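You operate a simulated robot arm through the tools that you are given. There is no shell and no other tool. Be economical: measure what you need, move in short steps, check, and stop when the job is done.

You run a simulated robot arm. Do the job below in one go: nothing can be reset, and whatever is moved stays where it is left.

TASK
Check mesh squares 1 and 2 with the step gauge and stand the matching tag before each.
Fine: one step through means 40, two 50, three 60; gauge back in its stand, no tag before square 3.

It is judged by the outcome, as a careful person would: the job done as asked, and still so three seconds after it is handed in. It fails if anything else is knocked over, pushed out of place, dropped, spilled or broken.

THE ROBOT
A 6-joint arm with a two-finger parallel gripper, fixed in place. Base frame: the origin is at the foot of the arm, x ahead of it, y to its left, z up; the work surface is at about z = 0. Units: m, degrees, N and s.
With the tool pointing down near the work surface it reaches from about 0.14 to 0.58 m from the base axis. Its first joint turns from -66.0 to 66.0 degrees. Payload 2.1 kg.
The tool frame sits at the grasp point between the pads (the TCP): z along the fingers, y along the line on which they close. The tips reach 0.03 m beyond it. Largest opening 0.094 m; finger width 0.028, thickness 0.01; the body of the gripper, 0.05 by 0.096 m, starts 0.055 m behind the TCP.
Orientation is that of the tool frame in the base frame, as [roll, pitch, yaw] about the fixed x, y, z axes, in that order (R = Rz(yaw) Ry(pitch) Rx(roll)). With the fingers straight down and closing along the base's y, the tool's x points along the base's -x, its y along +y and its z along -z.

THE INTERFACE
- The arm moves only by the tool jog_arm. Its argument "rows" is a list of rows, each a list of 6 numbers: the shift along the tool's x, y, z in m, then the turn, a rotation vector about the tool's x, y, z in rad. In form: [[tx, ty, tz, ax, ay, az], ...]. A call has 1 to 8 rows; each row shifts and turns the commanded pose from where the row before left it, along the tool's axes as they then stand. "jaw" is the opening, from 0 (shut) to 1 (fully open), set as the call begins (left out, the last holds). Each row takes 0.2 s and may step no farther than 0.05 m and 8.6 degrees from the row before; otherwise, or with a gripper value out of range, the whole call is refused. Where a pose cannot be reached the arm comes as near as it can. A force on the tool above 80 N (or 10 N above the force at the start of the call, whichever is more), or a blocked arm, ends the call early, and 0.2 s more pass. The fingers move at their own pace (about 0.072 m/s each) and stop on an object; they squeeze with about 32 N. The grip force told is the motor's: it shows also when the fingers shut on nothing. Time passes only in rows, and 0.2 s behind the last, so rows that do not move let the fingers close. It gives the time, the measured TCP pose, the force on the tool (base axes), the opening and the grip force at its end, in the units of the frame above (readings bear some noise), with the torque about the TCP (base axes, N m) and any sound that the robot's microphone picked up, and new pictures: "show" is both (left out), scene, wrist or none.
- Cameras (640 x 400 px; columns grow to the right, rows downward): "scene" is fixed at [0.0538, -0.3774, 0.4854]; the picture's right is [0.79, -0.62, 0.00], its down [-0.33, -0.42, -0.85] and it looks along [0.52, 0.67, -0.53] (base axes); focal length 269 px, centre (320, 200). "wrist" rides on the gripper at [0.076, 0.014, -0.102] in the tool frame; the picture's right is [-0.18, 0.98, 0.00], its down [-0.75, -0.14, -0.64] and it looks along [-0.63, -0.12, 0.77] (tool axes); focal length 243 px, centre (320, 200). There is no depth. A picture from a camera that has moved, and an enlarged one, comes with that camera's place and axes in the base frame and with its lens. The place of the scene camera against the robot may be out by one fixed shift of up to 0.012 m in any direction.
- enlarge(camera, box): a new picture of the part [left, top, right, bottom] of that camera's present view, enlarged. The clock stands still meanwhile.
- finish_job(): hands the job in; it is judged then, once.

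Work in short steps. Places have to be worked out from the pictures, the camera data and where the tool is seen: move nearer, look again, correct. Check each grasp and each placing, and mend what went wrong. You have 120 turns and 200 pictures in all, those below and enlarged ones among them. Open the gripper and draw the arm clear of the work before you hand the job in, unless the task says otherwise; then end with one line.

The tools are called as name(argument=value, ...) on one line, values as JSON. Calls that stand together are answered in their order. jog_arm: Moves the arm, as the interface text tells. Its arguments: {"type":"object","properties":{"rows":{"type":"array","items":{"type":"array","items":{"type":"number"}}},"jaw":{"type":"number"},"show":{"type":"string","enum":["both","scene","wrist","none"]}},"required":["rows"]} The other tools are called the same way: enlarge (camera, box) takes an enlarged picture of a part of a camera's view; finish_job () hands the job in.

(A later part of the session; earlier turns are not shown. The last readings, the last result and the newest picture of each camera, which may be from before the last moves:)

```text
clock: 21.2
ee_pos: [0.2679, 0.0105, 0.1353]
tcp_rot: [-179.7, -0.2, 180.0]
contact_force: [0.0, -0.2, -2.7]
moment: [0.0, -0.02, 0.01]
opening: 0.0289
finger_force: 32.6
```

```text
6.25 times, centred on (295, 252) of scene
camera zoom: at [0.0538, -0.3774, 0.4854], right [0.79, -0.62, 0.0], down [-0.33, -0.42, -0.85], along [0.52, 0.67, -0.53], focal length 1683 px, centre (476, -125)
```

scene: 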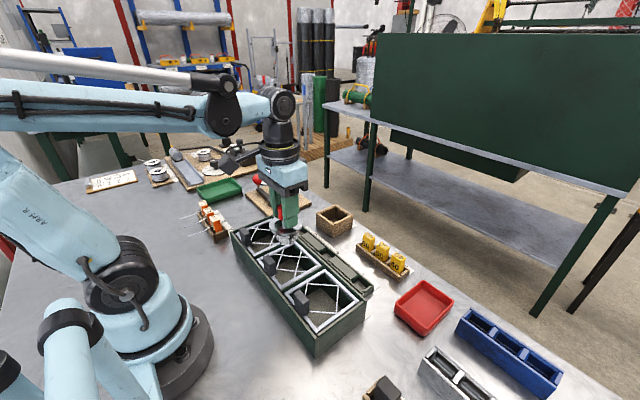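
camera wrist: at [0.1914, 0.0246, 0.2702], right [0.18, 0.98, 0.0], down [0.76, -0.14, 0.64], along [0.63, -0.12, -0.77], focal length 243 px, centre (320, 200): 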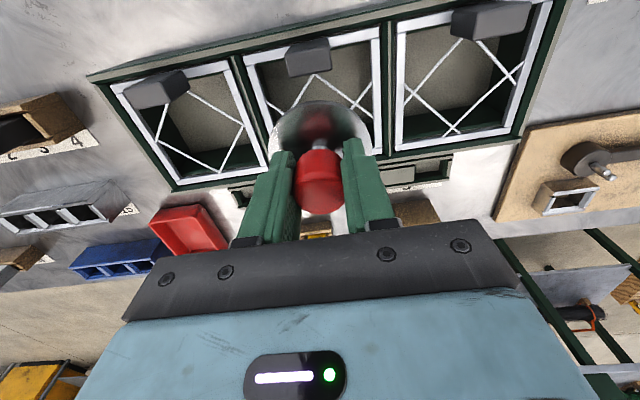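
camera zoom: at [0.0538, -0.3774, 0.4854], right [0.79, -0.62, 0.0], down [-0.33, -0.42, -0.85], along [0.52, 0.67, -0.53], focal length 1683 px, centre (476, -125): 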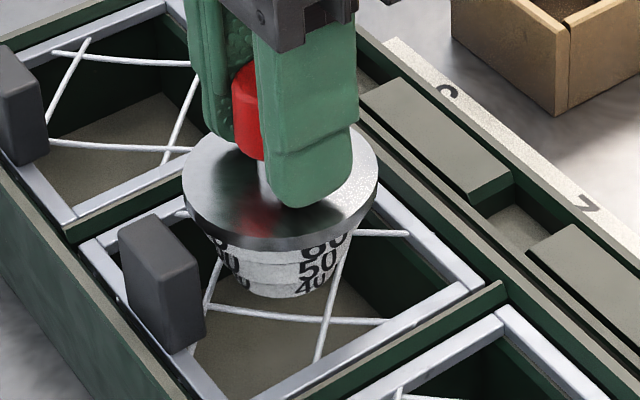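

No contact yet; the first step is at the wire plane with clearance all round. Continue down carefully.

jog_arm(rows=[[-0.0005, -0.0005, 0.003, 0, 0, 0], [0, 0, 0.002, 0, 0, 0], [0, 0, 0, 0, 0, 0]], show="none")

jog_arm(rows=[[0, 0, 0.002, 0, 0, 0], [0, 0, 0, 0, 0, 0]], show="none")

jog_arm(rows=[[0, 0, 0.002, 0, 0, 0], [0, 0, 0, 0, 0, 0]], show="none")

enlarge(camera="scene", box=[263, 220, 327, 284])

```text
clock: 22.0
ee_pos: [0.2693, 0.0101, 0.1296]
tcp_rot: [-179.8, -0.3, -180.0]
contact_force: [-0.6, 0.0, -2.2]
moment: [-0.01, 0.01, 0.01]
opening: 0.0287
finger_force: 32.3
```

```text
clock: 22.6
ee_pos: [0.2671, 0.0091, 0.1276]
tcp_rot: [-179.8, -0.3, -179.9]
contact_force: [0.4, 0.3, -3.4]
moment: [0.0, 0.01, 0.01]
opening: 0.0291
finger_force: 32.0
```

```text
clock: 23.2
ee_pos: [0.2676, 0.01, 0.1268]
tcp_rot: [-179.8, -0.2, -179.9]
contact_force: [-3.1, 1.6, 5.1]
moment: [-0.01, 0.07, -0.04]
opening: 0.029
finger_force: 31.5
```

```text
6.25 times, centred on (295, 252) of scene
camera zoom: at [0.0538, -0.3774, 0.4854], right [0.79, -0.62, 0.0], down [-0.33, -0.42, -0.85], along [0.52, 0.67, -0.53], focal length 1683 px, centre (476, -125)
```

zoom: 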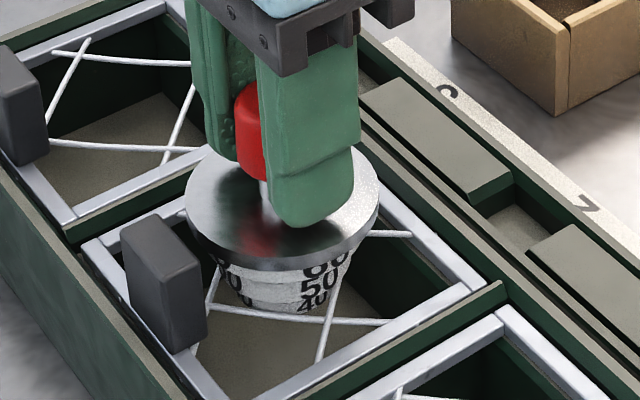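

Contact: about 8 N upward with a push toward −x/+y, so the gauge seems to be touching a wire on its right side. I zoom in to see which edge.

enlarge(camera="scene", box=[278, 252, 318, 277])

enlarge(camera="wrist", box=[240, 30, 400, 150])

```text
16.00 times, centred on (298, 264) of scene
camera zoom: at [0.0538, -0.3774, 0.4854], right [0.79, -0.62, 0.0], down [-0.33, -0.42, -0.85], along [0.52, 0.67, -0.53], focal length 4308 px, centre (672, -832)
```

zoom: 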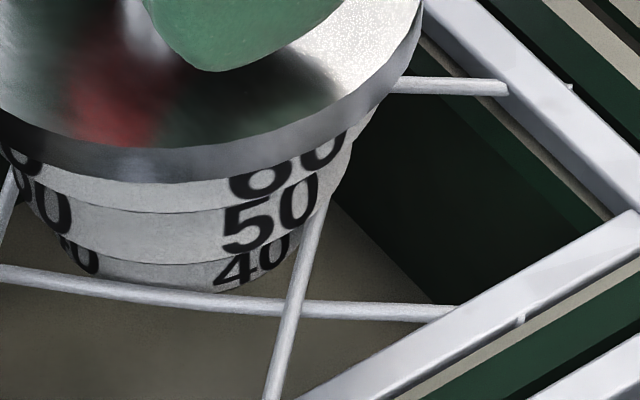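

```text
3.33 times, centred on (320, 90) of wrist
camera zoom: at [0.1928, 0.0234, 0.229], right [0.18, 0.98, 0.0], down [0.76, -0.14, 0.64], along [0.63, -0.12, -0.77], focal length 809 px, centre (320, 567)
```

zoom: 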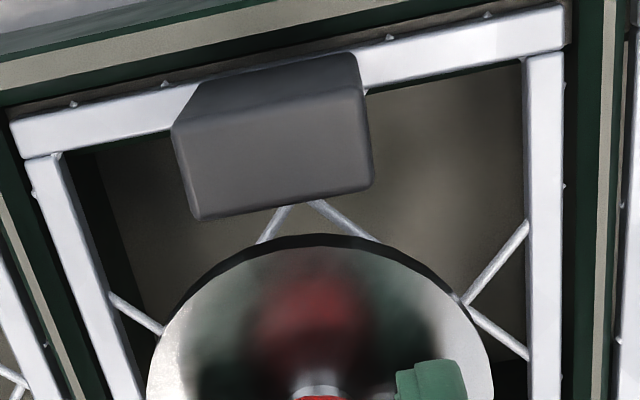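

The right wire touches the gauge; the left gap is ~7 mm, right ~1 mm. I raise 6 mm, shift ~3 mm to picture-left (−x, +y), and retry.

jog_arm(rows=[[0, 0, -0.006, 0, 0, 0], [0.0022, 0.0018, 0, 0, 0, 0], [0, 0, 0, 0, 0, 0]], show="none")

enlarge(camera="scene", box=[271, 242, 319, 272])

```text
clock: 24.0
ee_pos: [0.2645, 0.012, 0.1331]
tcp_rot: [-179.8, -0.3, -179.8]
contact_force: [0.0, 0.2, -3.5]
moment: [0.03, 0.02, 0.02]
opening: 0.0289
finger_force: 32.0
```

```text
13.33 times, centred on (295, 257) of scene
camera zoom: at [0.0538, -0.3774, 0.4854], right [0.79, -0.62, 0.0], down [-0.33, -0.42, -0.85], along [0.52, 0.67, -0.53], focal length 3590 px, centre (653, -560)
```

zoom: 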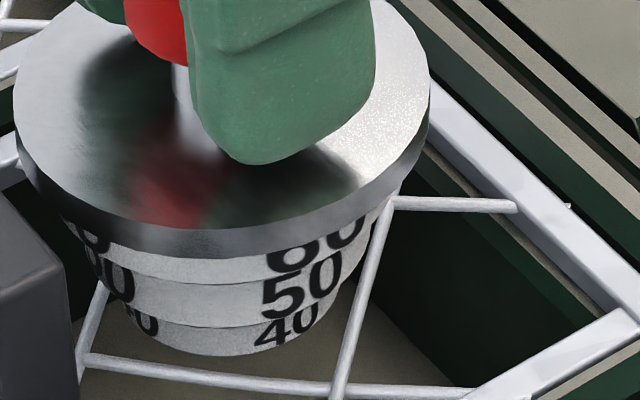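

Gaps left and right now look about equal (~30 px each). Descend again in small steps.

jog_arm(rows=[[0, 0, 0.003, 0, 0, 0], [0, 0, 0.002, 0, 0, 0], [0, 0, 0, 0, 0, 0]], show="none")

jog_arm(rows=[[0, 0, 0.002, 0, 0, 0], [0, 0, 0, 0, 0, 0]], show="none")

enlarge(camera="scene", box=[271, 247, 319, 277])

```text
clock: 24.8
ee_pos: [0.2648, 0.0105, 0.1266]
tcp_rot: [-179.8, -0.1, -179.9]
contact_force: [0.1, 0.9, -3.3]
moment: [-0.02, 0.02, 0.02]
opening: 0.029
finger_force: 31.6
```

```text
clock: 25.4
ee_pos: [0.2642, 0.0103, 0.1263]
tcp_rot: [-179.8, -0.3, -179.9]
contact_force: [0.0, -0.1, -2.0]
moment: [-0.02, -0.03, 0.0]
opening: 0.0288
finger_force: 31.8
```

```text
13.33 times, centred on (295, 262) of scene
camera zoom: at [0.0538, -0.3774, 0.4854], right [0.79, -0.62, 0.0], down [-0.33, -0.42, -0.85], along [0.52, 0.67, -0.53], focal length 3590 px, centre (653, -627)
```

zoom: 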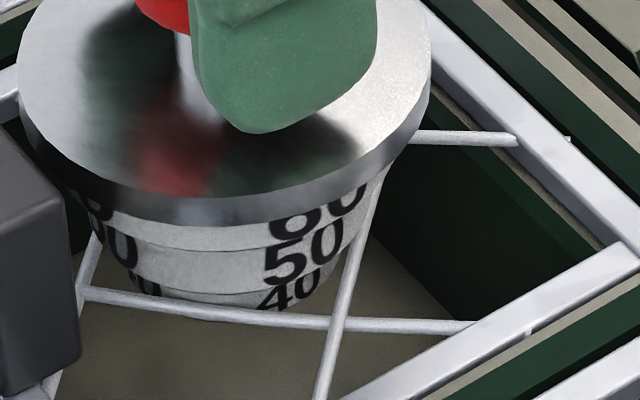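

No contact now at the height where it touched before; step 40 is entering behind the front wire. Continue down.

jog_arm(rows=[[0, 0, 0.002, 0, 0, 0], [0, 0, 0, 0, 0, 0]], show="none")

jog_arm(rows=[[0, 0, 0.002, 0, 0, 0], [0, 0, 0, 0, 0, 0]], show="none")

enlarge(camera="scene", box=[271, 247, 319, 277])

```text
clock: 26.0
ee_pos: [0.2659, 0.0108, 0.1224]
tcp_rot: [-179.7, -0.2, -179.9]
contact_force: [1.0, -1.1, 27.2]
moment: [-0.01, -0.02, 0.02]
opening: 0.0291
finger_force: 31.6
```

```text
clock: 26.6
ee_pos: [0.2666, 0.0093, 0.1208]
tcp_rot: [-179.8, 0.0, -179.9]
contact_force: [3.7, -2.0, 26.8]
moment: [-0.02, -0.15, 0.04]
opening: 0.029
finger_force: 32.3
```

```text
13.33 times, centred on (295, 262) of scene
camera zoom: at [0.0537, -0.3774, 0.4854], right [0.79, -0.62, 0.0], down [-0.33, -0.42, -0.85], along [0.52, 0.67, -0.53], focal length 3590 px, centre (653, -627)
```

zoom: 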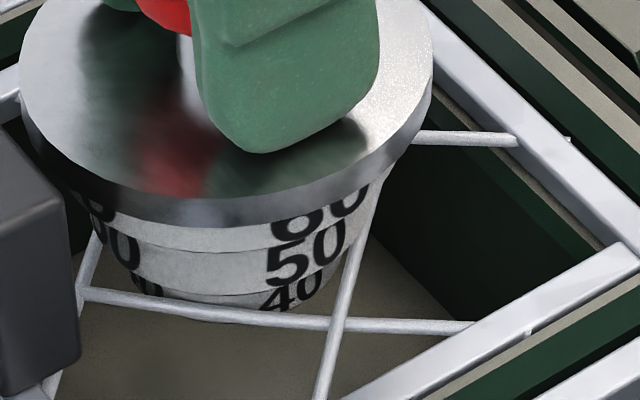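

Balanced 27 N vertical, no side moment: the 50 shoulder is sitting on all four wires, with only step 40 through, so square 2 = 40 (matches the ~42 mm opening). The knob slid ~2 mm in the grip. I raise gently.

jog_arm(rows=[[0, 0, -0.004, 0, 0, 0], [0, 0, -0.006, 0, 0, 0], [0, 0, -0.01, 0, 0, 0], [0, 0, -0.012, 0, 0, 0], [0, 0, -0.012, 0, 0, 0], [0, 0, -0.01, 0, 0, 0], [0, 0, -0.005, 0, 0, 0], [0, 0, 0, 0, 0, 0]], show="wrist")

enlarge(camera="scene", box=[225, 180, 385, 320])

```text
clock: 28.4
ee_pos: [0.2653, 0.0114, 0.1805]
tcp_rot: [-179.8, -0.2, -179.9]
contact_force: [0.8, 0.2, -3.1]
moment: [0.01, -0.03, 0.0]
opening: 0.0291
finger_force: 32.0
camera wrist: at [0.1901, 0.025, 0.2831], right [0.18, 0.98, 0.0], down [0.76, -0.14, 0.64], along [0.63, -0.12, -0.77], focal length 243 px, centre (320, 200)
```

wrist: 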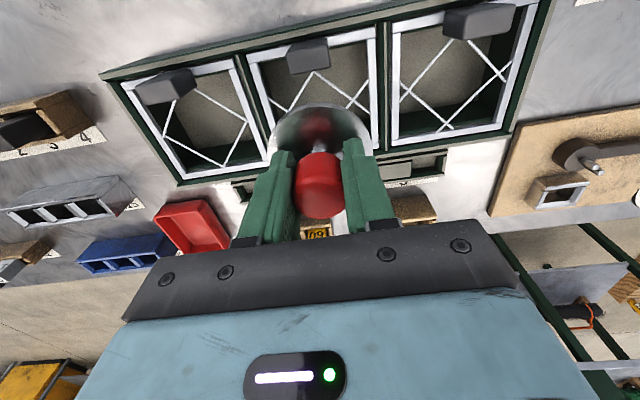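

```text
2.86 times, centred on (305, 250) of scene
camera zoom: at [0.0538, -0.3774, 0.4854], right [0.79, -0.62, 0.0], down [-0.33, -0.42, -0.85], along [0.52, 0.67, -0.53], focal length 769 px, centre (363, 57)
```

zoom: 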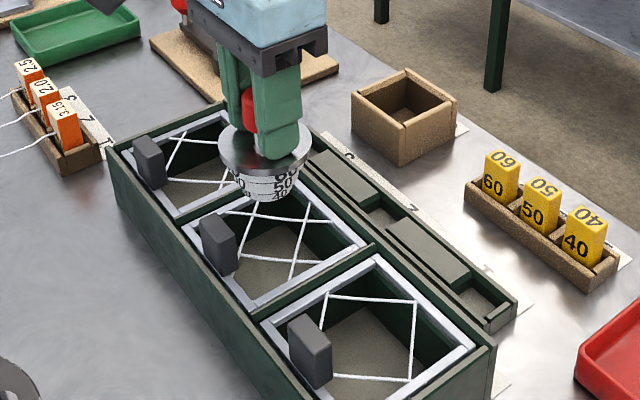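

Square 2 frame and mesh look undisturbed. Moving over square 1 at (0.267, −0.103).

jog_arm(rows=[[0, -0.012, 0, 0, 0, 0], [-0.0005, -0.025, 0, 0, 0, 0], [-0.0005, -0.03, 0, 0, 0, 0], [-0.0005, -0.025, 0, 0, 0, 0], [0, -0.016, 0, 0, 0, 0], [0, -0.006, 0.008, 0, 0, 0], [0, 0, 0.01, 0, 0, 0], [0, 0, 0, 0, 0, 0]], show="none")

enlarge(camera="scene", box=[275, 220, 371, 316])

enlarge(camera="wrist", box=[240, 30, 400, 150])

```text
clock: 30.2
ee_pos: [0.2668, -0.1029, 0.1636]
tcp_rot: [-179.8, -0.1, -179.9]
contact_force: [-0.3, 0.0, -2.5]
moment: [0.01, 0.04, 0.01]
opening: 0.0294
finger_force: 31.8
```

```text
4.17 times, centred on (323, 268) of scene
camera zoom: at [0.0538, -0.3774, 0.4854], right [0.79, -0.62, 0.0], down [-0.33, -0.42, -0.85], along [0.52, 0.67, -0.53], focal length 1122 px, centre (308, -83)
```

zoom: 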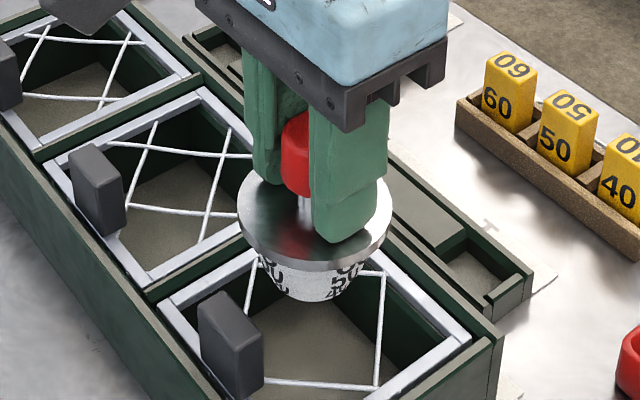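

```text
3.33 times, centred on (320, 90) of wrist
camera zoom: at [0.1919, -0.0895, 0.2651], right [0.18, 0.98, 0.0], down [0.76, -0.14, 0.64], along [0.63, -0.12, -0.77], focal length 809 px, centre (320, 567)
```

zoom: 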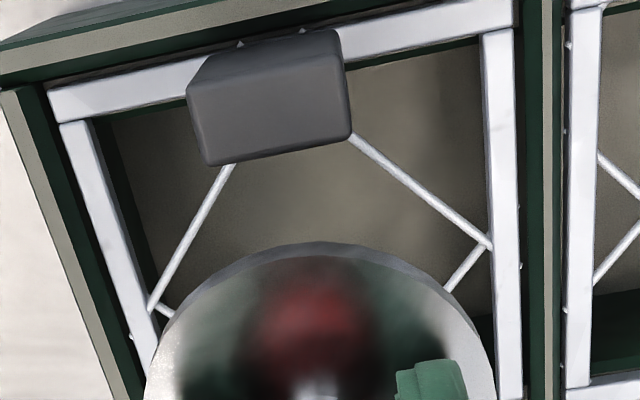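

Columns align (gauge ≈ 310, diamond centre ≈ 311). I lower 25 mm and compare again.

jog_arm(rows=[[0, 0, 0.01, 0, 0, 0], [0, 0, 0.01, 0, 0, 0], [0, 0, 0.007, 0, 0, 0], [0, 0, 0, 0, 0, 0]], show="none")

enlarge(camera="scene", box=[283, 242, 363, 302])

enlarge(camera="wrist", box=[240, 30, 400, 150])

```text
clock: 31.2
ee_pos: [0.2676, -0.1023, 0.1347]
tcp_rot: [-179.8, -0.2, -179.9]
contact_force: [-0.5, -0.8, -2.4]
moment: [0.0, 0.01, -0.01]
opening: 0.0291
finger_force: 32.1
```

```text
6.67 times, centred on (323, 272) of scene
camera zoom: at [0.0538, -0.3774, 0.4854], right [0.79, -0.62, 0.0], down [-0.33, -0.42, -0.85], along [0.52, 0.67, -0.53], focal length 1795 px, centre (300, -280)
```

zoom: 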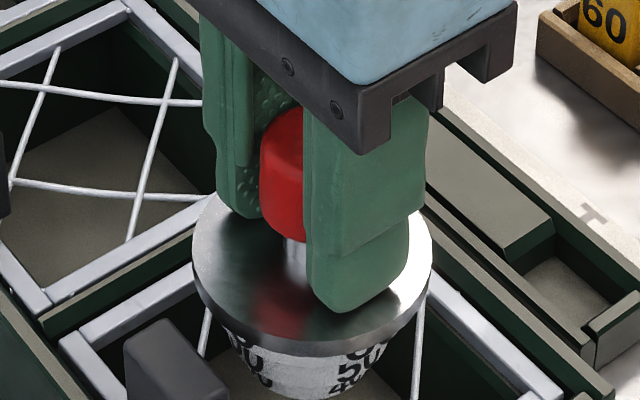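

```text
3.33 times, centred on (320, 90) of wrist
camera zoom: at [0.1924, -0.0893, 0.2379], right [0.18, 0.98, 0.0], down [0.76, -0.14, 0.64], along [0.63, -0.12, -0.77], focal length 809 px, centre (320, 567)
```

zoom: 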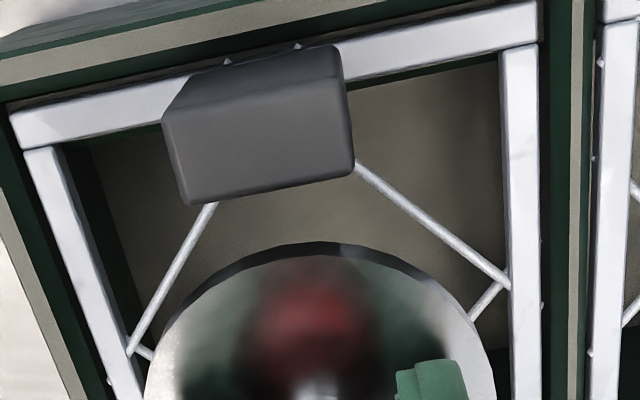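

Wrong crop; I look a bit lower in the scene picture to compare the gauge bottom with the wires.

enlarge(camera="scene", box=[288, 266, 360, 311])

```text
8.89 times, centred on (324, 288) of scene
camera zoom: at [0.0538, -0.3774, 0.4854], right [0.79, -0.62, 0.0], down [-0.33, -0.42, -0.85], along [0.52, 0.67, -0.53], focal length 2393 px, centre (284, -587)
```

zoom: 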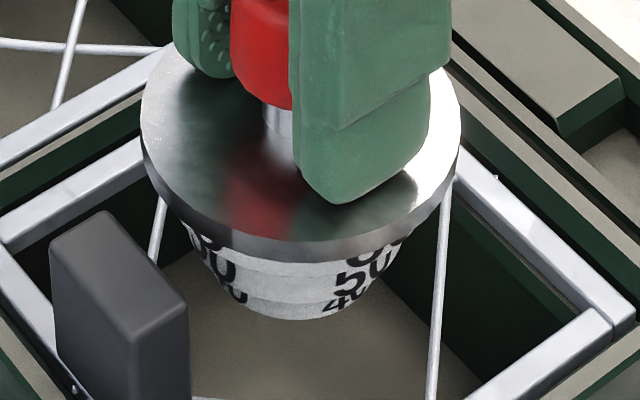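

The gauge is ~2 mm to picture-right of the diamond centre. I shift (−1.5, +1.2) mm and descend in small steps.

jog_arm(rows=[[0.0013, 0.0012, 0, 0, 0, 0], [0, 0, 0.004, 0, 0, 0], [0, 0, 0.003, 0, 0, 0], [0, 0, 0, 0, 0, 0]], show="none")

jog_arm(rows=[[0, 0, 0.003, 0, 0, 0], [0, 0, 0, 0, 0, 0]], show="none")

enlarge(camera="scene", box=[288, 266, 360, 311])

enlarge(camera="wrist", box=[240, 30, 400, 150])

```text
clock: 32.2
ee_pos: [0.2653, -0.1027, 0.1279]
tcp_rot: [-179.7, -0.1, -179.9]
contact_force: [-0.4, 0.4, -3.2]
moment: [0.01, 0.02, -0.01]
opening: 0.0293
finger_force: 32.0
```

```text
clock: 32.8
ee_pos: [0.2651, -0.1015, 0.1258]
tcp_rot: [-179.8, -0.1, -179.9]
contact_force: [-0.7, 0.1, -4.0]
moment: [-0.01, -0.01, 0.02]
opening: 0.0293
finger_force: 32.4
```

```text
8.89 times, centred on (324, 288) of scene
camera zoom: at [0.0538, -0.3774, 0.4854], right [0.79, -0.62, 0.0], down [-0.33, -0.42, -0.85], along [0.52, 0.67, -0.53], focal length 2393 px, centre (284, -587)
```

zoom: 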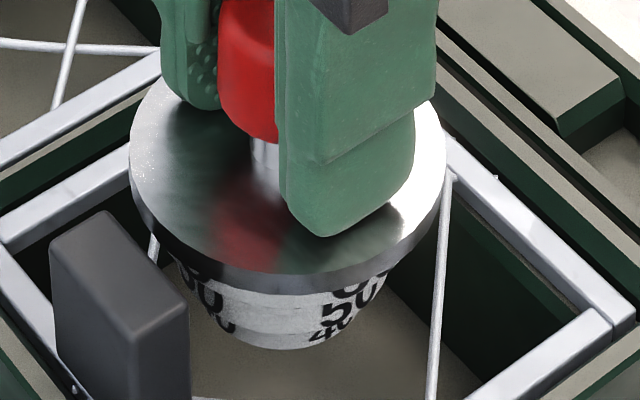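

```text
3.33 times, centred on (320, 90) of wrist
camera zoom: at [0.1903, -0.0876, 0.2283], right [0.18, 0.98, 0.0], down [0.76, -0.14, 0.64], along [0.63, -0.12, -0.77], focal length 809 px, centre (320, 567)
```

zoom: 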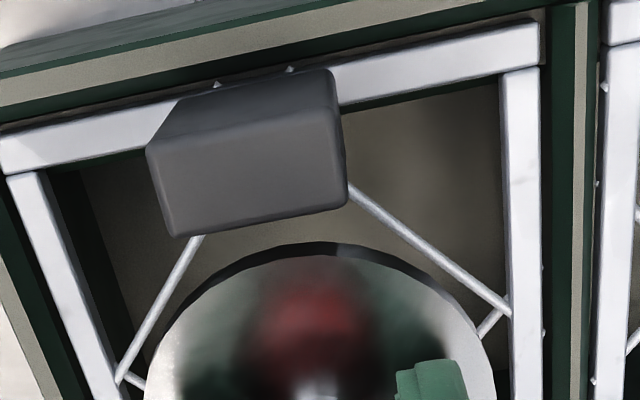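

Centred in both views, with clearance to the handle. Continue down stepwise past the 50 shoulder level.

jog_arm(rows=[[-0.0005, -0.0003, 0.003, 0, 0, 0], [0, 0, 0.003, 0, 0, 0], [0, 0, 0, 0, 0, 0]], show="none")

jog_arm(rows=[[0, 0, 0.003, 0, 0, 0], [0, 0, 0, 0, 0, 0]], show="none")

jog_arm(rows=[[0, 0, 0.003, 0, 0, 0], [0, 0, 0, 0, 0, 0]], show="none")

enlarge(camera="scene", box=[288, 266, 360, 311])

enlarge(camera="wrist", box=[240, 30, 400, 150])

```text
clock: 33.6
ee_pos: [0.2658, -0.1031, 0.1195]
tcp_rot: [-179.7, -0.2, -179.9]
contact_force: [0.3, -0.4, -2.5]
moment: [-0.03, 0.02, -0.02]
opening: 0.0289
finger_force: 31.9
```

```text
clock: 34.2
ee_pos: [0.2662, -0.1022, 0.1163]
tcp_rot: [-179.8, -0.2, -179.9]
contact_force: [0.4, -1.1, -3.1]
moment: [-0.03, 0.03, -0.03]
opening: 0.0292
finger_force: 32.4
```

```text
clock: 34.8
ee_pos: [0.2666, -0.1021, 0.1137]
tcp_rot: [-179.8, -0.2, -179.9]
contact_force: [0.2, -0.8, -4.0]
moment: [-0.01, -0.03, -0.01]
opening: 0.029
finger_force: 31.6
```

```text
8.89 times, centred on (324, 288) of scene
camera zoom: at [0.0538, -0.3774, 0.4854], right [0.79, -0.62, 0.0], down [-0.33, -0.42, -0.85], along [0.52, 0.67, -0.53], focal length 2393 px, centre (284, -587)
```

zoom: 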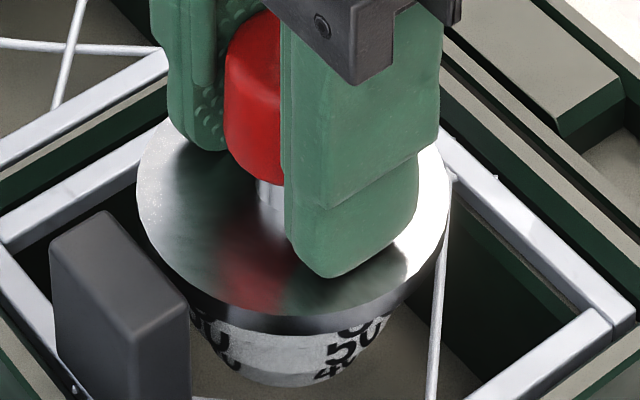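

```text
3.33 times, centred on (320, 90) of wrist
camera zoom: at [0.1911, -0.0884, 0.2159], right [0.18, 0.98, 0.0], down [0.76, -0.14, 0.64], along [0.63, -0.12, -0.77], focal length 809 px, centre (320, 567)
```

zoom: 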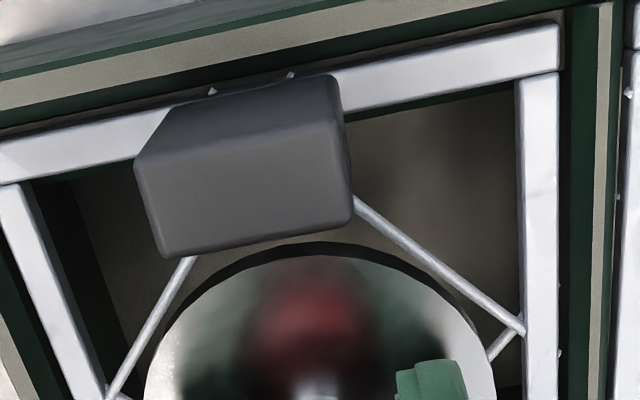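

Two steps are clear of the wires with no contact. Handle clearance ≈ 6 mm. Continue down.

jog_arm(rows=[[0, 0, 0.003, 0, 0, 0], [0, 0, 0.002, 0, 0, 0], [0, 0, 0, 0, 0, 0]], show="none")

jog_arm(rows=[[0, 0, 0.002, 0, 0, 0], [0, 0, 0, 0, 0, 0]], show="none")

jog_arm(rows=[[0, 0, 0.002, 0, 0, 0], [0, 0, 0, 0, 0, 0]], show="none")

enlarge(camera="scene", box=[288, 266, 360, 311])

enlarge(camera="wrist", box=[240, 30, 400, 150])

```text
clock: 35.6
ee_pos: [0.2661, -0.1021, 0.1087]
tcp_rot: [-179.7, -0.2, -179.9]
contact_force: [0.1, 0.3, -3.0]
moment: [0.01, -0.01, -0.02]
opening: 0.0291
finger_force: 31.6
```

```text
clock: 36.2
ee_pos: [0.265, -0.102, 0.1066]
tcp_rot: [-179.7, -0.2, -179.9]
contact_force: [0.1, 0.3, -3.1]
moment: [-0.01, -0.01, -0.02]
opening: 0.029
finger_force: 31.6
```

```text
clock: 36.8
ee_pos: [0.2661, -0.1032, 0.1039]
tcp_rot: [-179.8, -0.2, -179.9]
contact_force: [-0.6, -0.6, -2.9]
moment: [-0.01, -0.02, 0.0]
opening: 0.0292
finger_force: 31.8
```

```text
8.89 times, centred on (324, 288) of scene
camera zoom: at [0.0538, -0.3774, 0.4854], right [0.79, -0.62, 0.0], down [-0.33, -0.42, -0.85], along [0.52, 0.67, -0.53], focal length 2393 px, centre (284, -587)
```

zoom: 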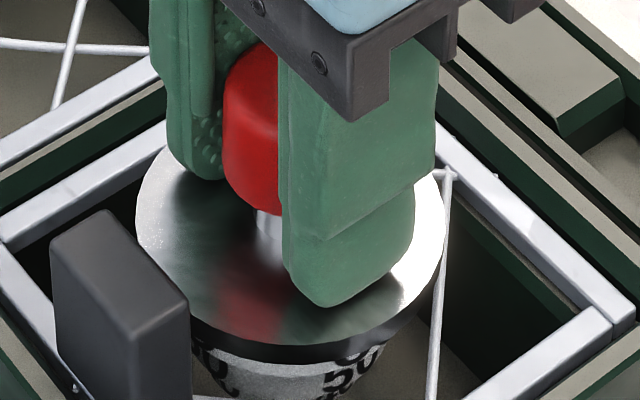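

```text
3.33 times, centred on (320, 90) of wrist
camera zoom: at [0.1909, -0.0879, 0.2065], right [0.18, 0.98, 0.0], down [0.76, -0.14, 0.64], along [0.63, -0.12, -0.77], focal length 809 px, centre (320, 567)
```

zoom: 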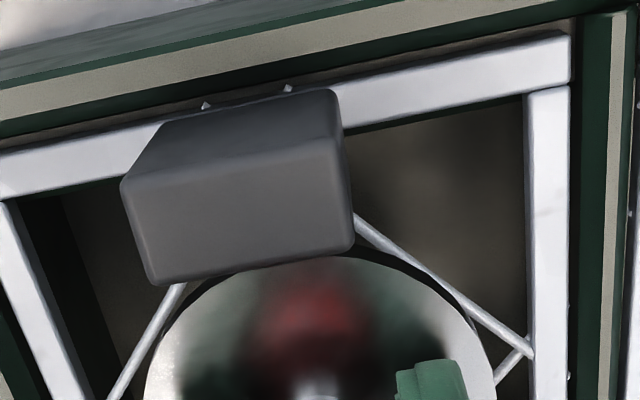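

Still free at z 0.104. Continue in 2 mm steps looking for contact of the disk with the wires.

jog_arm(rows=[[0, 0, 0.002, 0, 0, 0], [0, 0, 0, 0, 0, 0]], show="none")

jog_arm(rows=[[0, 0, 0.002, 0, 0, 0], [0, 0, 0, 0, 0, 0]], show="none")

enlarge(camera="scene", box=[288, 272, 360, 317])

```text
clock: 37.4
ee_pos: [0.2653, -0.1023, 0.1022]
tcp_rot: [-179.8, -0.2, -179.9]
contact_force: [-0.1, -0.3, -2.7]
moment: [0.01, 0.0, 0.0]
opening: 0.029
finger_force: 31.7
```

```text
clock: 38.0
ee_pos: [0.2655, -0.1038, 0.101]
tcp_rot: [-179.8, -0.2, -179.8]
contact_force: [0.4, -0.1, -3.1]
moment: [-0.01, 0.0, -0.02]
opening: 0.0289
finger_force: 32.0
```

```text
8.89 times, centred on (324, 294) of scene
camera zoom: at [0.0538, -0.3774, 0.4854], right [0.79, -0.62, 0.0], down [-0.33, -0.42, -0.85], along [0.52, 0.67, -0.53], focal length 2393 px, centre (284, -640)
```

zoom: 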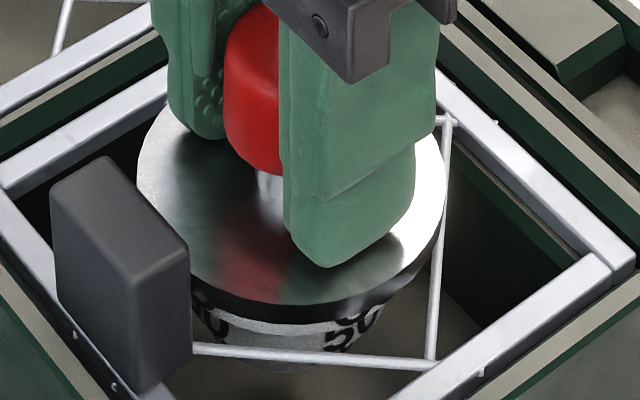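

The front wire now runs across the gauge, so the lower steps are through. Continue.

jog_arm(rows=[[0, 0, 0.002, 0, 0, 0], [0, 0, 0, 0, 0, 0]], show="none")

jog_arm(rows=[[0, 0, 0.002, 0, 0, 0], [0, 0, 0, 0, 0, 0]], show="none")

enlarge(camera="scene", box=[288, 272, 360, 317])

```text
clock: 38.6
ee_pos: [0.2659, -0.1041, 0.0984]
tcp_rot: [-180.0, -0.2, -179.9]
contact_force: [0.2, -0.6, -2.7]
moment: [0.02, 0.0, -0.03]
opening: 0.0292
finger_force: 31.9
```

```text
clock: 39.2
ee_pos: [0.2659, -0.1017, 0.0969]
tcp_rot: [-179.8, -0.1, -179.9]
contact_force: [0.0, 0.3, -3.6]
moment: [-0.01, -0.03, 0.03]
opening: 0.0291
finger_force: 31.9
```

```text
8.89 times, centred on (324, 294) of scene
camera zoom: at [0.0538, -0.3774, 0.4854], right [0.79, -0.62, 0.0], down [-0.33, -0.42, -0.85], along [0.52, 0.67, -0.53], focal length 2393 px, centre (284, -640)
```

zoom: 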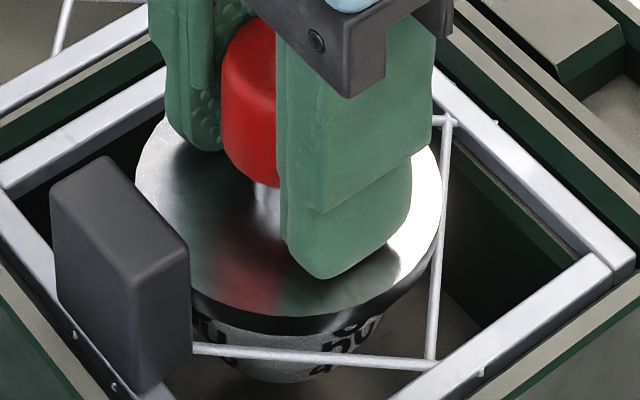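

Still free at 0.097. Continue.

jog_arm(rows=[[0, 0, 0.002, 0, 0, 0], [0, 0, 0, 0, 0, 0]], show="none")

jog_arm(rows=[[0, 0, 0.002, 0, 0, 0], [0, 0, 0, 0, 0, 0]], show="none")

enlarge(camera="scene", box=[288, 272, 360, 317])

enlarge(camera="wrist", box=[240, 30, 400, 150])

```text
clock: 39.8
ee_pos: [0.2657, -0.1009, 0.0934]
tcp_rot: [-179.9, -0.3, -179.9]
contact_force: [-7.0, 1.2, 24.4]
moment: [0.3, -0.53, 0.06]
opening: 0.0292
finger_force: 32.5
```

```text
clock: 40.4
ee_pos: [0.2658, -0.1019, 0.0938]
tcp_rot: [-179.9, -0.3, -179.9]
contact_force: [-3.3, -0.6, 21.1]
moment: [0.1, -0.5, 0.04]
opening: 0.0292
finger_force: 32.4
stopped in row 2: the force on the tool passed its limit at 83 N (the readings are from after the stop); the commanded pose is now the measured one
```

```text
8.89 times, centred on (324, 294) of scene
camera zoom: at [0.0538, -0.3774, 0.4855], right [0.79, -0.62, 0.0], down [-0.33, -0.42, -0.85], along [0.52, 0.67, -0.53], focal length 2393 px, centre (284, -640)
```

zoom: 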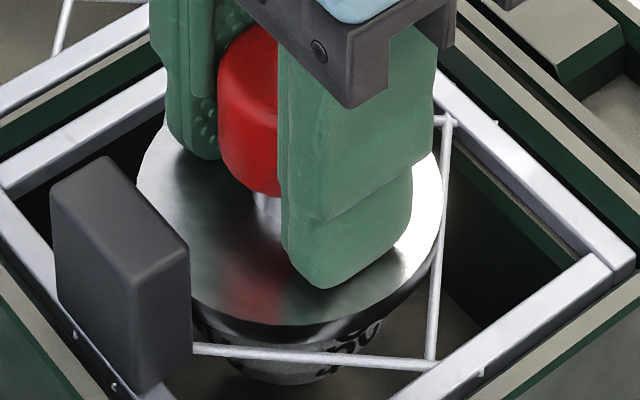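

```text
3.33 times, centred on (320, 90) of wrist
camera zoom: at [0.1909, -0.0884, 0.1969], right [0.18, 0.98, 0.0], down [0.76, -0.14, 0.64], along [0.63, -0.12, -0.77], focal length 809 px, centre (320, 567)
```

zoom: 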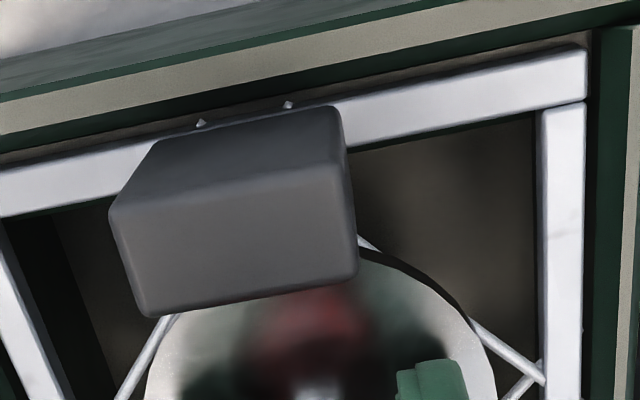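

Contact at 0.0945 on the +x side (moment says rx≈+0.03, Fx negative): the gauge is a bit too far +x. I raise 4 mm, shift −1.7 mm in x, and retry.

jog_arm(rows=[[0, 0, -0.004, 0, 0, 0], [0.0017, 0, 0, 0, 0, 0], [0, 0, 0, 0, 0, 0]], show="none")

enlarge(camera="scene", box=[300, 270, 356, 305])

enlarge(camera="wrist", box=[220, 60, 420, 200])

```text
clock: 41.2
ee_pos: [0.2633, -0.1023, 0.0975]
tcp_rot: [-179.8, -0.4, -179.9]
contact_force: [0.1, 0.8, -2.2]
moment: [-0.02, -0.01, 0.0]
opening: 0.0291
finger_force: 32.0
```

```text
11.43 times, centred on (328, 288) of scene
camera zoom: at [0.0538, -0.3774, 0.4854], right [0.79, -0.62, 0.0], down [-0.33, -0.42, -0.85], along [0.52, 0.67, -0.53], focal length 3077 px, centre (229, -800)
```

zoom: 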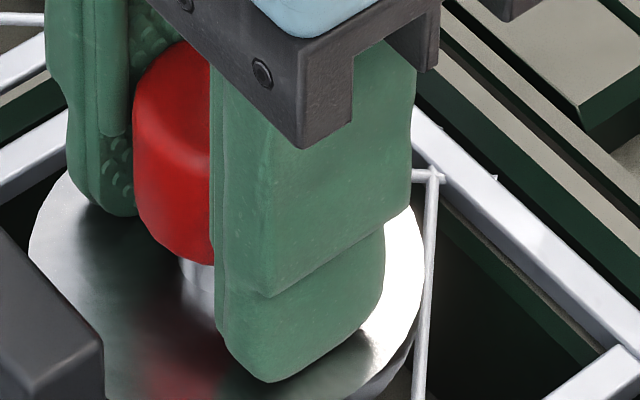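

```text
2.86 times, centred on (320, 130) of wrist
camera zoom: at [0.189, -0.0882, 0.201], right [0.18, 0.98, 0.0], down [0.76, -0.14, 0.64], along [0.63, -0.12, -0.77], focal length 693 px, centre (320, 400)
```

zoom: 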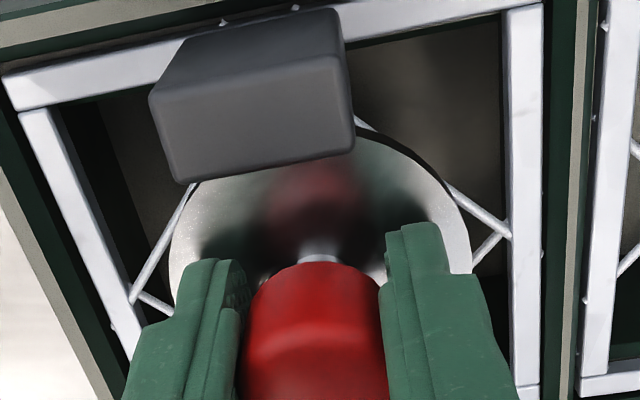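

Free again. Descend in 1.5 mm steps.

jog_arm(rows=[[0, 0, 0.002, 0, 0, 0], [0, 0, 0.001, 0, 0, 0], [0, 0, 0, 0, 0, 0]], show="none")

jog_arm(rows=[[0, 0, 0.0012, 0, 0, 0], [0, 0, 0, 0, 0, 0]], show="none")

```text
clock: 42.0
ee_pos: [0.2624, -0.1018, 0.0945]
tcp_rot: [-179.9, -0.3, -179.9]
contact_force: [-0.3, -1.1, -3.1]
moment: [-0.02, 0.01, 0.01]
opening: 0.029
finger_force: 32.0
```

```text
clock: 42.6
ee_pos: [0.2629, -0.1036, 0.0935]
tcp_rot: [-179.9, -0.5, -179.8]
contact_force: [-8.8, 0.4, 49.8]
moment: [0.3, -0.8, 0.06]
opening: 0.0292
finger_force: 31.9
```

Same contact height after the shift, stiff and flat — so it's a seat, not an edge. I look closely while in contact.

enlarge(camera="scene", box=[296, 290, 352, 325])

enlarge(camera="scene", box=[260, 240, 380, 340])

```text
11.43 times, centred on (324, 308) of scene
camera zoom: at [0.0537, -0.3774, 0.4855], right [0.79, -0.62, 0.0], down [-0.33, -0.42, -0.85], along [0.52, 0.67, -0.53], focal length 3077 px, centre (274, -1029)
```

zoom: 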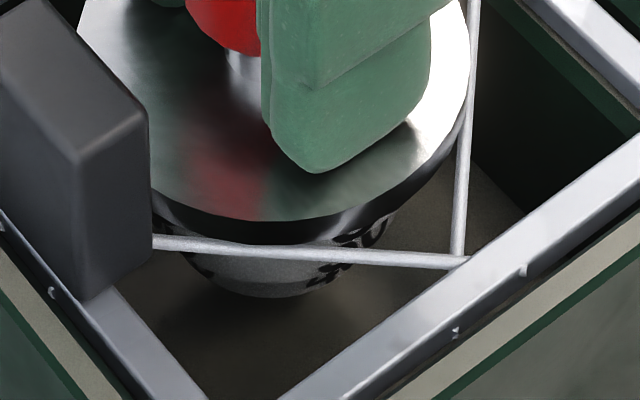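

```text
4.00 times, centred on (320, 290) of scene
camera zoom: at [0.0537, -0.3774, 0.4855], right [0.79, -0.62, 0.0], down [-0.33, -0.42, -0.85], along [0.52, 0.67, -0.53], focal length 1077 px, centre (320, -160)
```

zoom: 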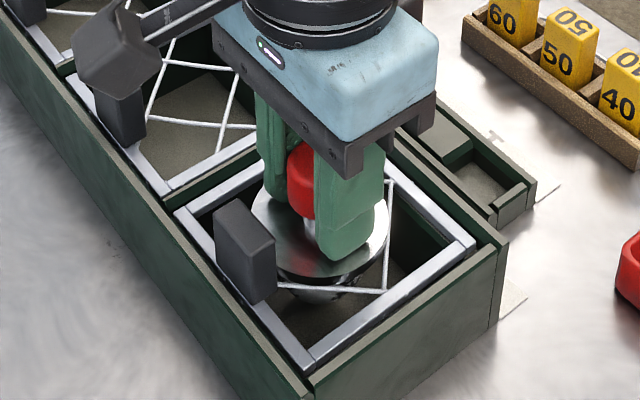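

The drop from square 2's seat (0.1215 slip-corrected) to here (0.094) is 27.5 mm = two further steps of ~14 mm, with the disk at the wires: three steps through, square 1 = 60. I now raise the gauge gently.

jog_arm(rows=[[0, 0, -0.004, 0, 0, 0], [-0.0015, 0, -0.008, 0, 0, 0], [-0.001, 0, -0.012, 0, 0, 0], [0, 0, -0.016, 0, 0, 0], [0, 0, -0.018, 0, 0, 0], [0, 0, -0.018, 0, 0, 0], [0, 0, -0.012, 0, 0, 0], [0, 0, -0.008, 0, 0, 0]], show="wrist")

enlarge(camera="scene", box=[240, 180, 400, 340])

```text
clock: 44.4
ee_pos: [0.266, -0.1024, 0.1885]
tcp_rot: [-179.9, -0.4, -179.9]
contact_force: [-0.3, 0.0, -3.6]
moment: [0.04, 0.01, -0.03]
opening: 0.0292
finger_force: 31.6
camera wrist: at [0.1919, -0.0879, 0.2925], right [0.18, 0.98, 0.0], down [0.76, -0.14, 0.64], along [0.63, -0.12, -0.77], focal length 243 px, centre (320, 200)
```

wrist: 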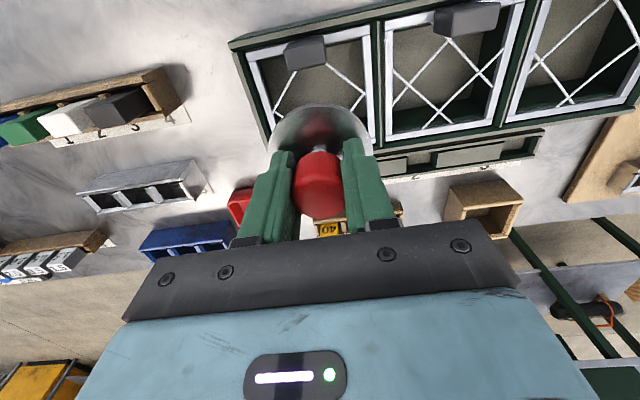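

```text
2.50 times, centred on (320, 260) of scene
camera zoom: at [0.0538, -0.3774, 0.4854], right [0.79, -0.62, 0.0], down [-0.33, -0.42, -0.85], along [0.52, 0.67, -0.53], focal length 673 px, centre (320, 50)
```

zoom: 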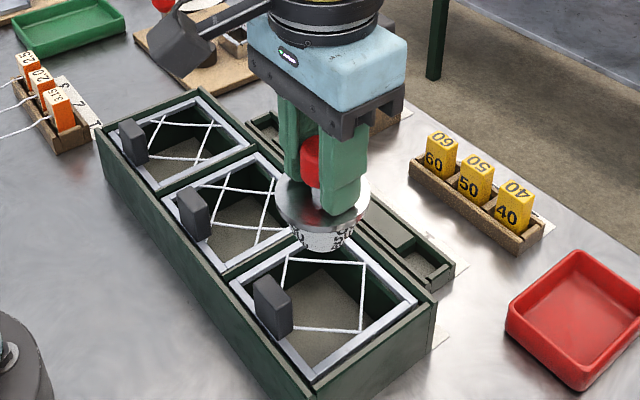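

All meshes undisturbed. Carry the gauge back over its stand at (0.474, 0.099).

jog_arm(rows=[[-0.0125, 0.0121, 0, 0, 0, 0], [-0.0271, 0.0262, 0, 0, 0, 0], [-0.0334, 0.0322, 0, 0, 0, 0], [-0.0344, 0.0333, 0, 0, 0, 0], [-0.0334, 0.0322, 0, 0, 0, 0], [-0.0313, 0.0302, 0, 0, 0, 0], [-0.0229, 0.0222, 0, 0, 0, 0], [-0.0125, 0.0121, 0, 0, 0, 0]], show="none")

jog_arm(rows=[[0, 0, 0.012, 0, 0, 0], [0, 0, 0.012, 0, 0, 0], [0, 0, 0, 0, 0, 0]], show="wrist")

enlarge(camera="scene", box=[300, 165, 380, 245])

```text
clock: 46.2
ee_pos: [0.476, 0.0972, 0.187]
tcp_rot: [-179.9, -0.4, -180.0]
contact_force: [0.0, -0.2, -2.5]
moment: [0.0, -0.01, 0.01]
opening: 0.029
finger_force: 32.3
```

```text
clock: 47.0
ee_pos: [0.4756, 0.0983, 0.1636]
tcp_rot: [-179.9, -0.4, -179.9]
contact_force: [0.8, 0.5, -2.5]
moment: [-0.01, 0.0, -0.01]
opening: 0.0291
finger_force: 32.3
camera wrist: at [0.4007, 0.1119, 0.266], right [0.18, 0.98, 0.0], down [0.76, -0.14, 0.64], along [0.63, -0.12, -0.77], focal length 243 px, centre (320, 200)
```

wrist: 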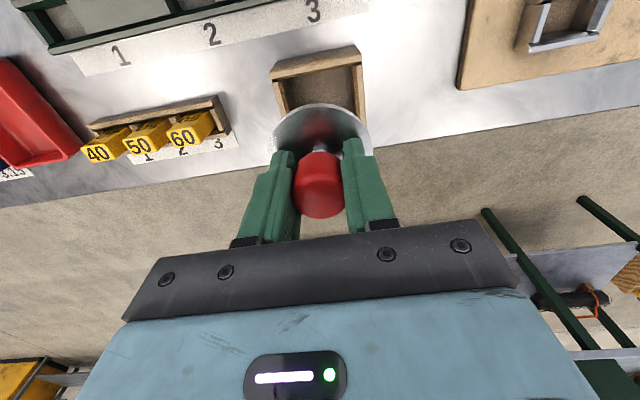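

```text
5.00 times, centred on (340, 205) of scene
camera zoom: at [0.0538, -0.3774, 0.4854], right [0.79, -0.62, 0.0], down [-0.33, -0.42, -0.85], along [0.52, 0.67, -0.53], focal length 1346 px, centre (220, 175)
```

zoom: 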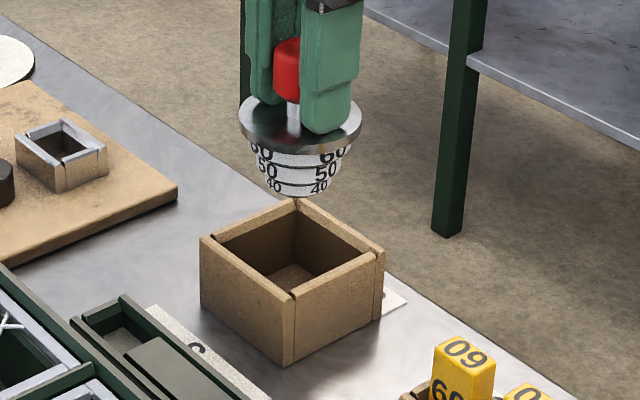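

Aligned within ~1 mm; I nudge −1 mm in x and lower it into the stand.

jog_arm(rows=[[0.0012, 0.0005, 0.01, 0, 0, 0], [0, 0, 0.015, 0, 0, 0], [0, 0, 0.015, 0, 0, 0], [0, 0, 0.01, 0, 0, 0], [0, 0, 0, 0, 0, 0]], show="wrist")

enlarge(camera="scene", box=[300, 165, 380, 245])

enlarge(camera="wrist", box=[240, 60, 400, 160])

```text
clock: 48.2
ee_pos: [0.4698, 0.1, 0.1113]
tcp_rot: [-179.9, -0.3, -179.9]
contact_force: [-0.4, -0.9, -3.0]
moment: [0.01, 0.0, 0.01]
opening: 0.0293
finger_force: 31.7
camera wrist: at [0.3971, 0.113, 0.2153], right [0.18, 0.98, 0.0], down [0.76, -0.14, 0.64], along [0.63, -0.12, -0.77], focal length 243 px, centre (320, 200)
```

wrist: 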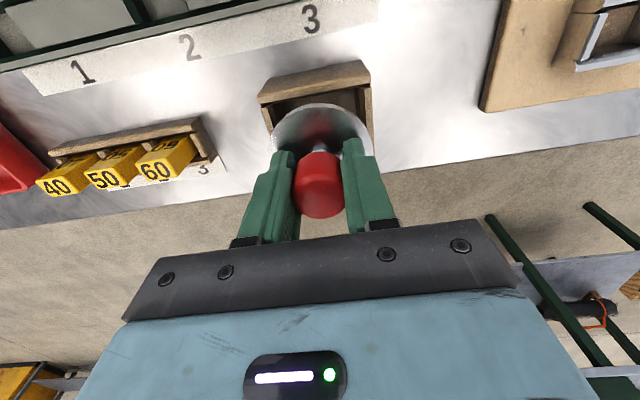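

```text
5.00 times, centred on (340, 205) of scene
camera zoom: at [0.0538, -0.3774, 0.4854], right [0.79, -0.62, 0.0], down [-0.33, -0.42, -0.85], along [0.52, 0.67, -0.53], focal length 1346 px, centre (220, 175)
```

zoom: 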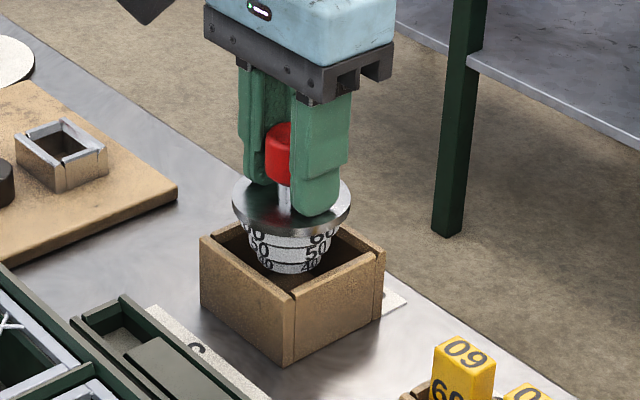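

```text
4.00 times, centred on (320, 110) of wrist
camera zoom: at [0.3971, 0.113, 0.2153], right [0.18, 0.98, 0.0], down [0.76, -0.14, 0.64], along [0.63, -0.12, -0.77], focal length 970 px, centre (320, 560)
```

zoom: 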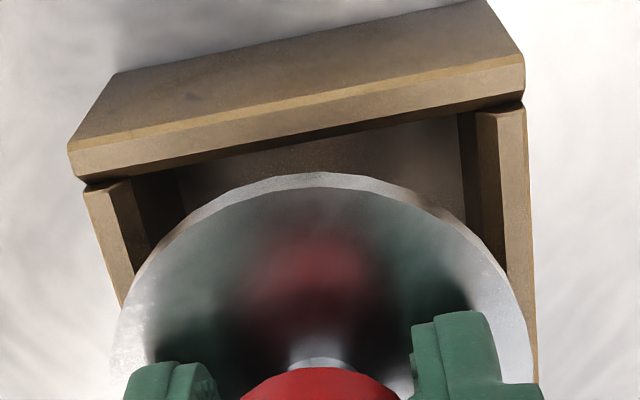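

Position reading x looks off (0.470?), so I re-read with a null move.

jog_arm(rows=[[0, 0, 0, 0, 0, 0]], show="none")

jog_arm(rows=[[0, 0, 0, 0, 0, 0]], show="none")

```text
clock: 48.6
ee_pos: [0.4716, 0.0986, 0.1136]
tcp_rot: [-179.9, -0.4, -179.9]
contact_force: [0.3, -0.2, -3.9]
moment: [0.03, 0.01, 0.01]
opening: 0.0293
finger_force: 31.6
```

```text
clock: 49.0
ee_pos: [0.4709, 0.0985, 0.1126]
tcp_rot: [-179.9, -0.5, -179.8]
contact_force: [0.3, 1.0, -2.8]
moment: [0.01, 0.01, 0.02]
opening: 0.0292
finger_force: 31.3
```

x is ~0.471; I correct +3 mm in x, fix the small tilt, and continue down in small steps.

jog_arm(rows=[[-0.003, 0, 0, 0, -0.006, 0], [0, 0, 0.006, 0, 0, 0], [0, 0, 0.006, 0, 0, 0], [0, 0, 0.005, 0, 0, 0], [0, 0, 0, 0, 0, 0]], show="wrist")

enlarge(camera="scene", box=[300, 165, 380, 245])

```text
clock: 50.2
ee_pos: [0.4762, 0.0979, 0.0958]
tcp_rot: [-179.9, -0.1, -179.9]
contact_force: [0.8, 0.4, -3.0]
moment: [-0.02, -0.03, -0.02]
opening: 0.0293
finger_force: 32.4
camera wrist: at [0.4002, 0.1127, 0.1983], right [0.18, 0.98, 0.0], down [0.75, -0.14, 0.64], along [0.63, -0.12, -0.77], focal length 243 px, centre (320, 200)
```

wrist: 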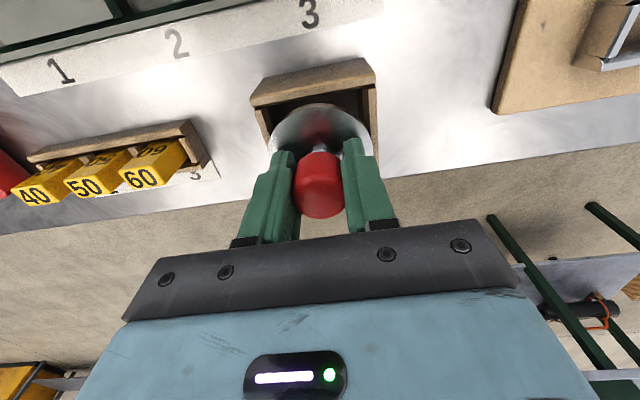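

```text
5.00 times, centred on (340, 205) of scene
camera zoom: at [0.0538, -0.3774, 0.4854], right [0.79, -0.62, 0.0], down [-0.33, -0.42, -0.85], along [0.52, 0.67, -0.53], focal length 1346 px, centre (220, 175)
```

zoom: 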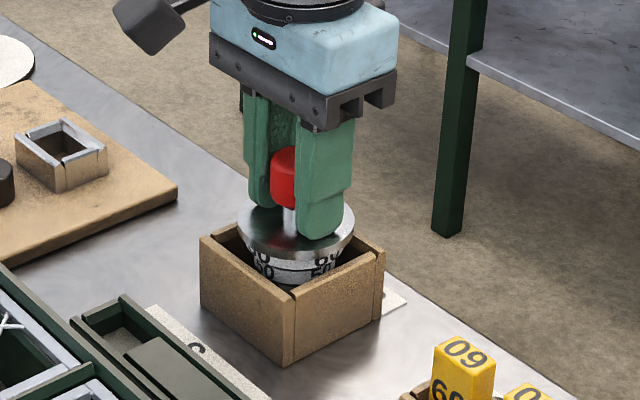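

Slightly too far right now; shift −1.3 mm x and descend to seat, watching the force.

jog_arm(rows=[[0.0015, 0, 0.003, 0, 0, 0], [0, 0, 0.003, 0, 0, 0], [0, 0, 0.002, 0, 0, 0], [0, 0, 0, 0, 0, 0]], show="none")

jog_arm(rows=[[0, 0, 0.0015, 0, 0, 0], [0, 0, 0, 0, 0, 0]], show="none")

enlarge(camera="scene", box=[300, 165, 380, 245])

```text
clock: 51.2
ee_pos: [0.4736, 0.0986, 0.0888]
tcp_rot: [-179.9, -0.2, -180.0]
contact_force: [0.9, 0.2, -3.4]
moment: [-0.01, 0.0, -0.01]
opening: 0.029
finger_force: 31.5
```

```text
clock: 51.8
ee_pos: [0.4741, 0.0989, 0.0874]
tcp_rot: [-179.9, -0.1, -179.8]
contact_force: [-1.2, 0.6, -2.4]
moment: [-0.04, 0.0, 0.03]
opening: 0.0289
finger_force: 31.5
```

```text
5.00 times, centred on (340, 205) of scene
camera zoom: at [0.0538, -0.3774, 0.4854], right [0.79, -0.62, 0.0], down [-0.33, -0.42, -0.85], along [0.52, 0.67, -0.53], focal length 1346 px, centre (220, 175)
```

zoom: 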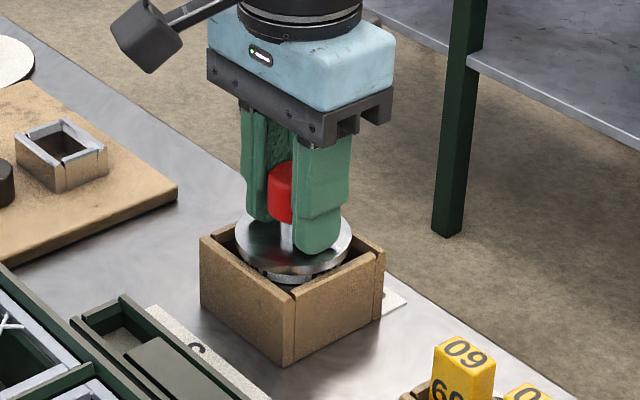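

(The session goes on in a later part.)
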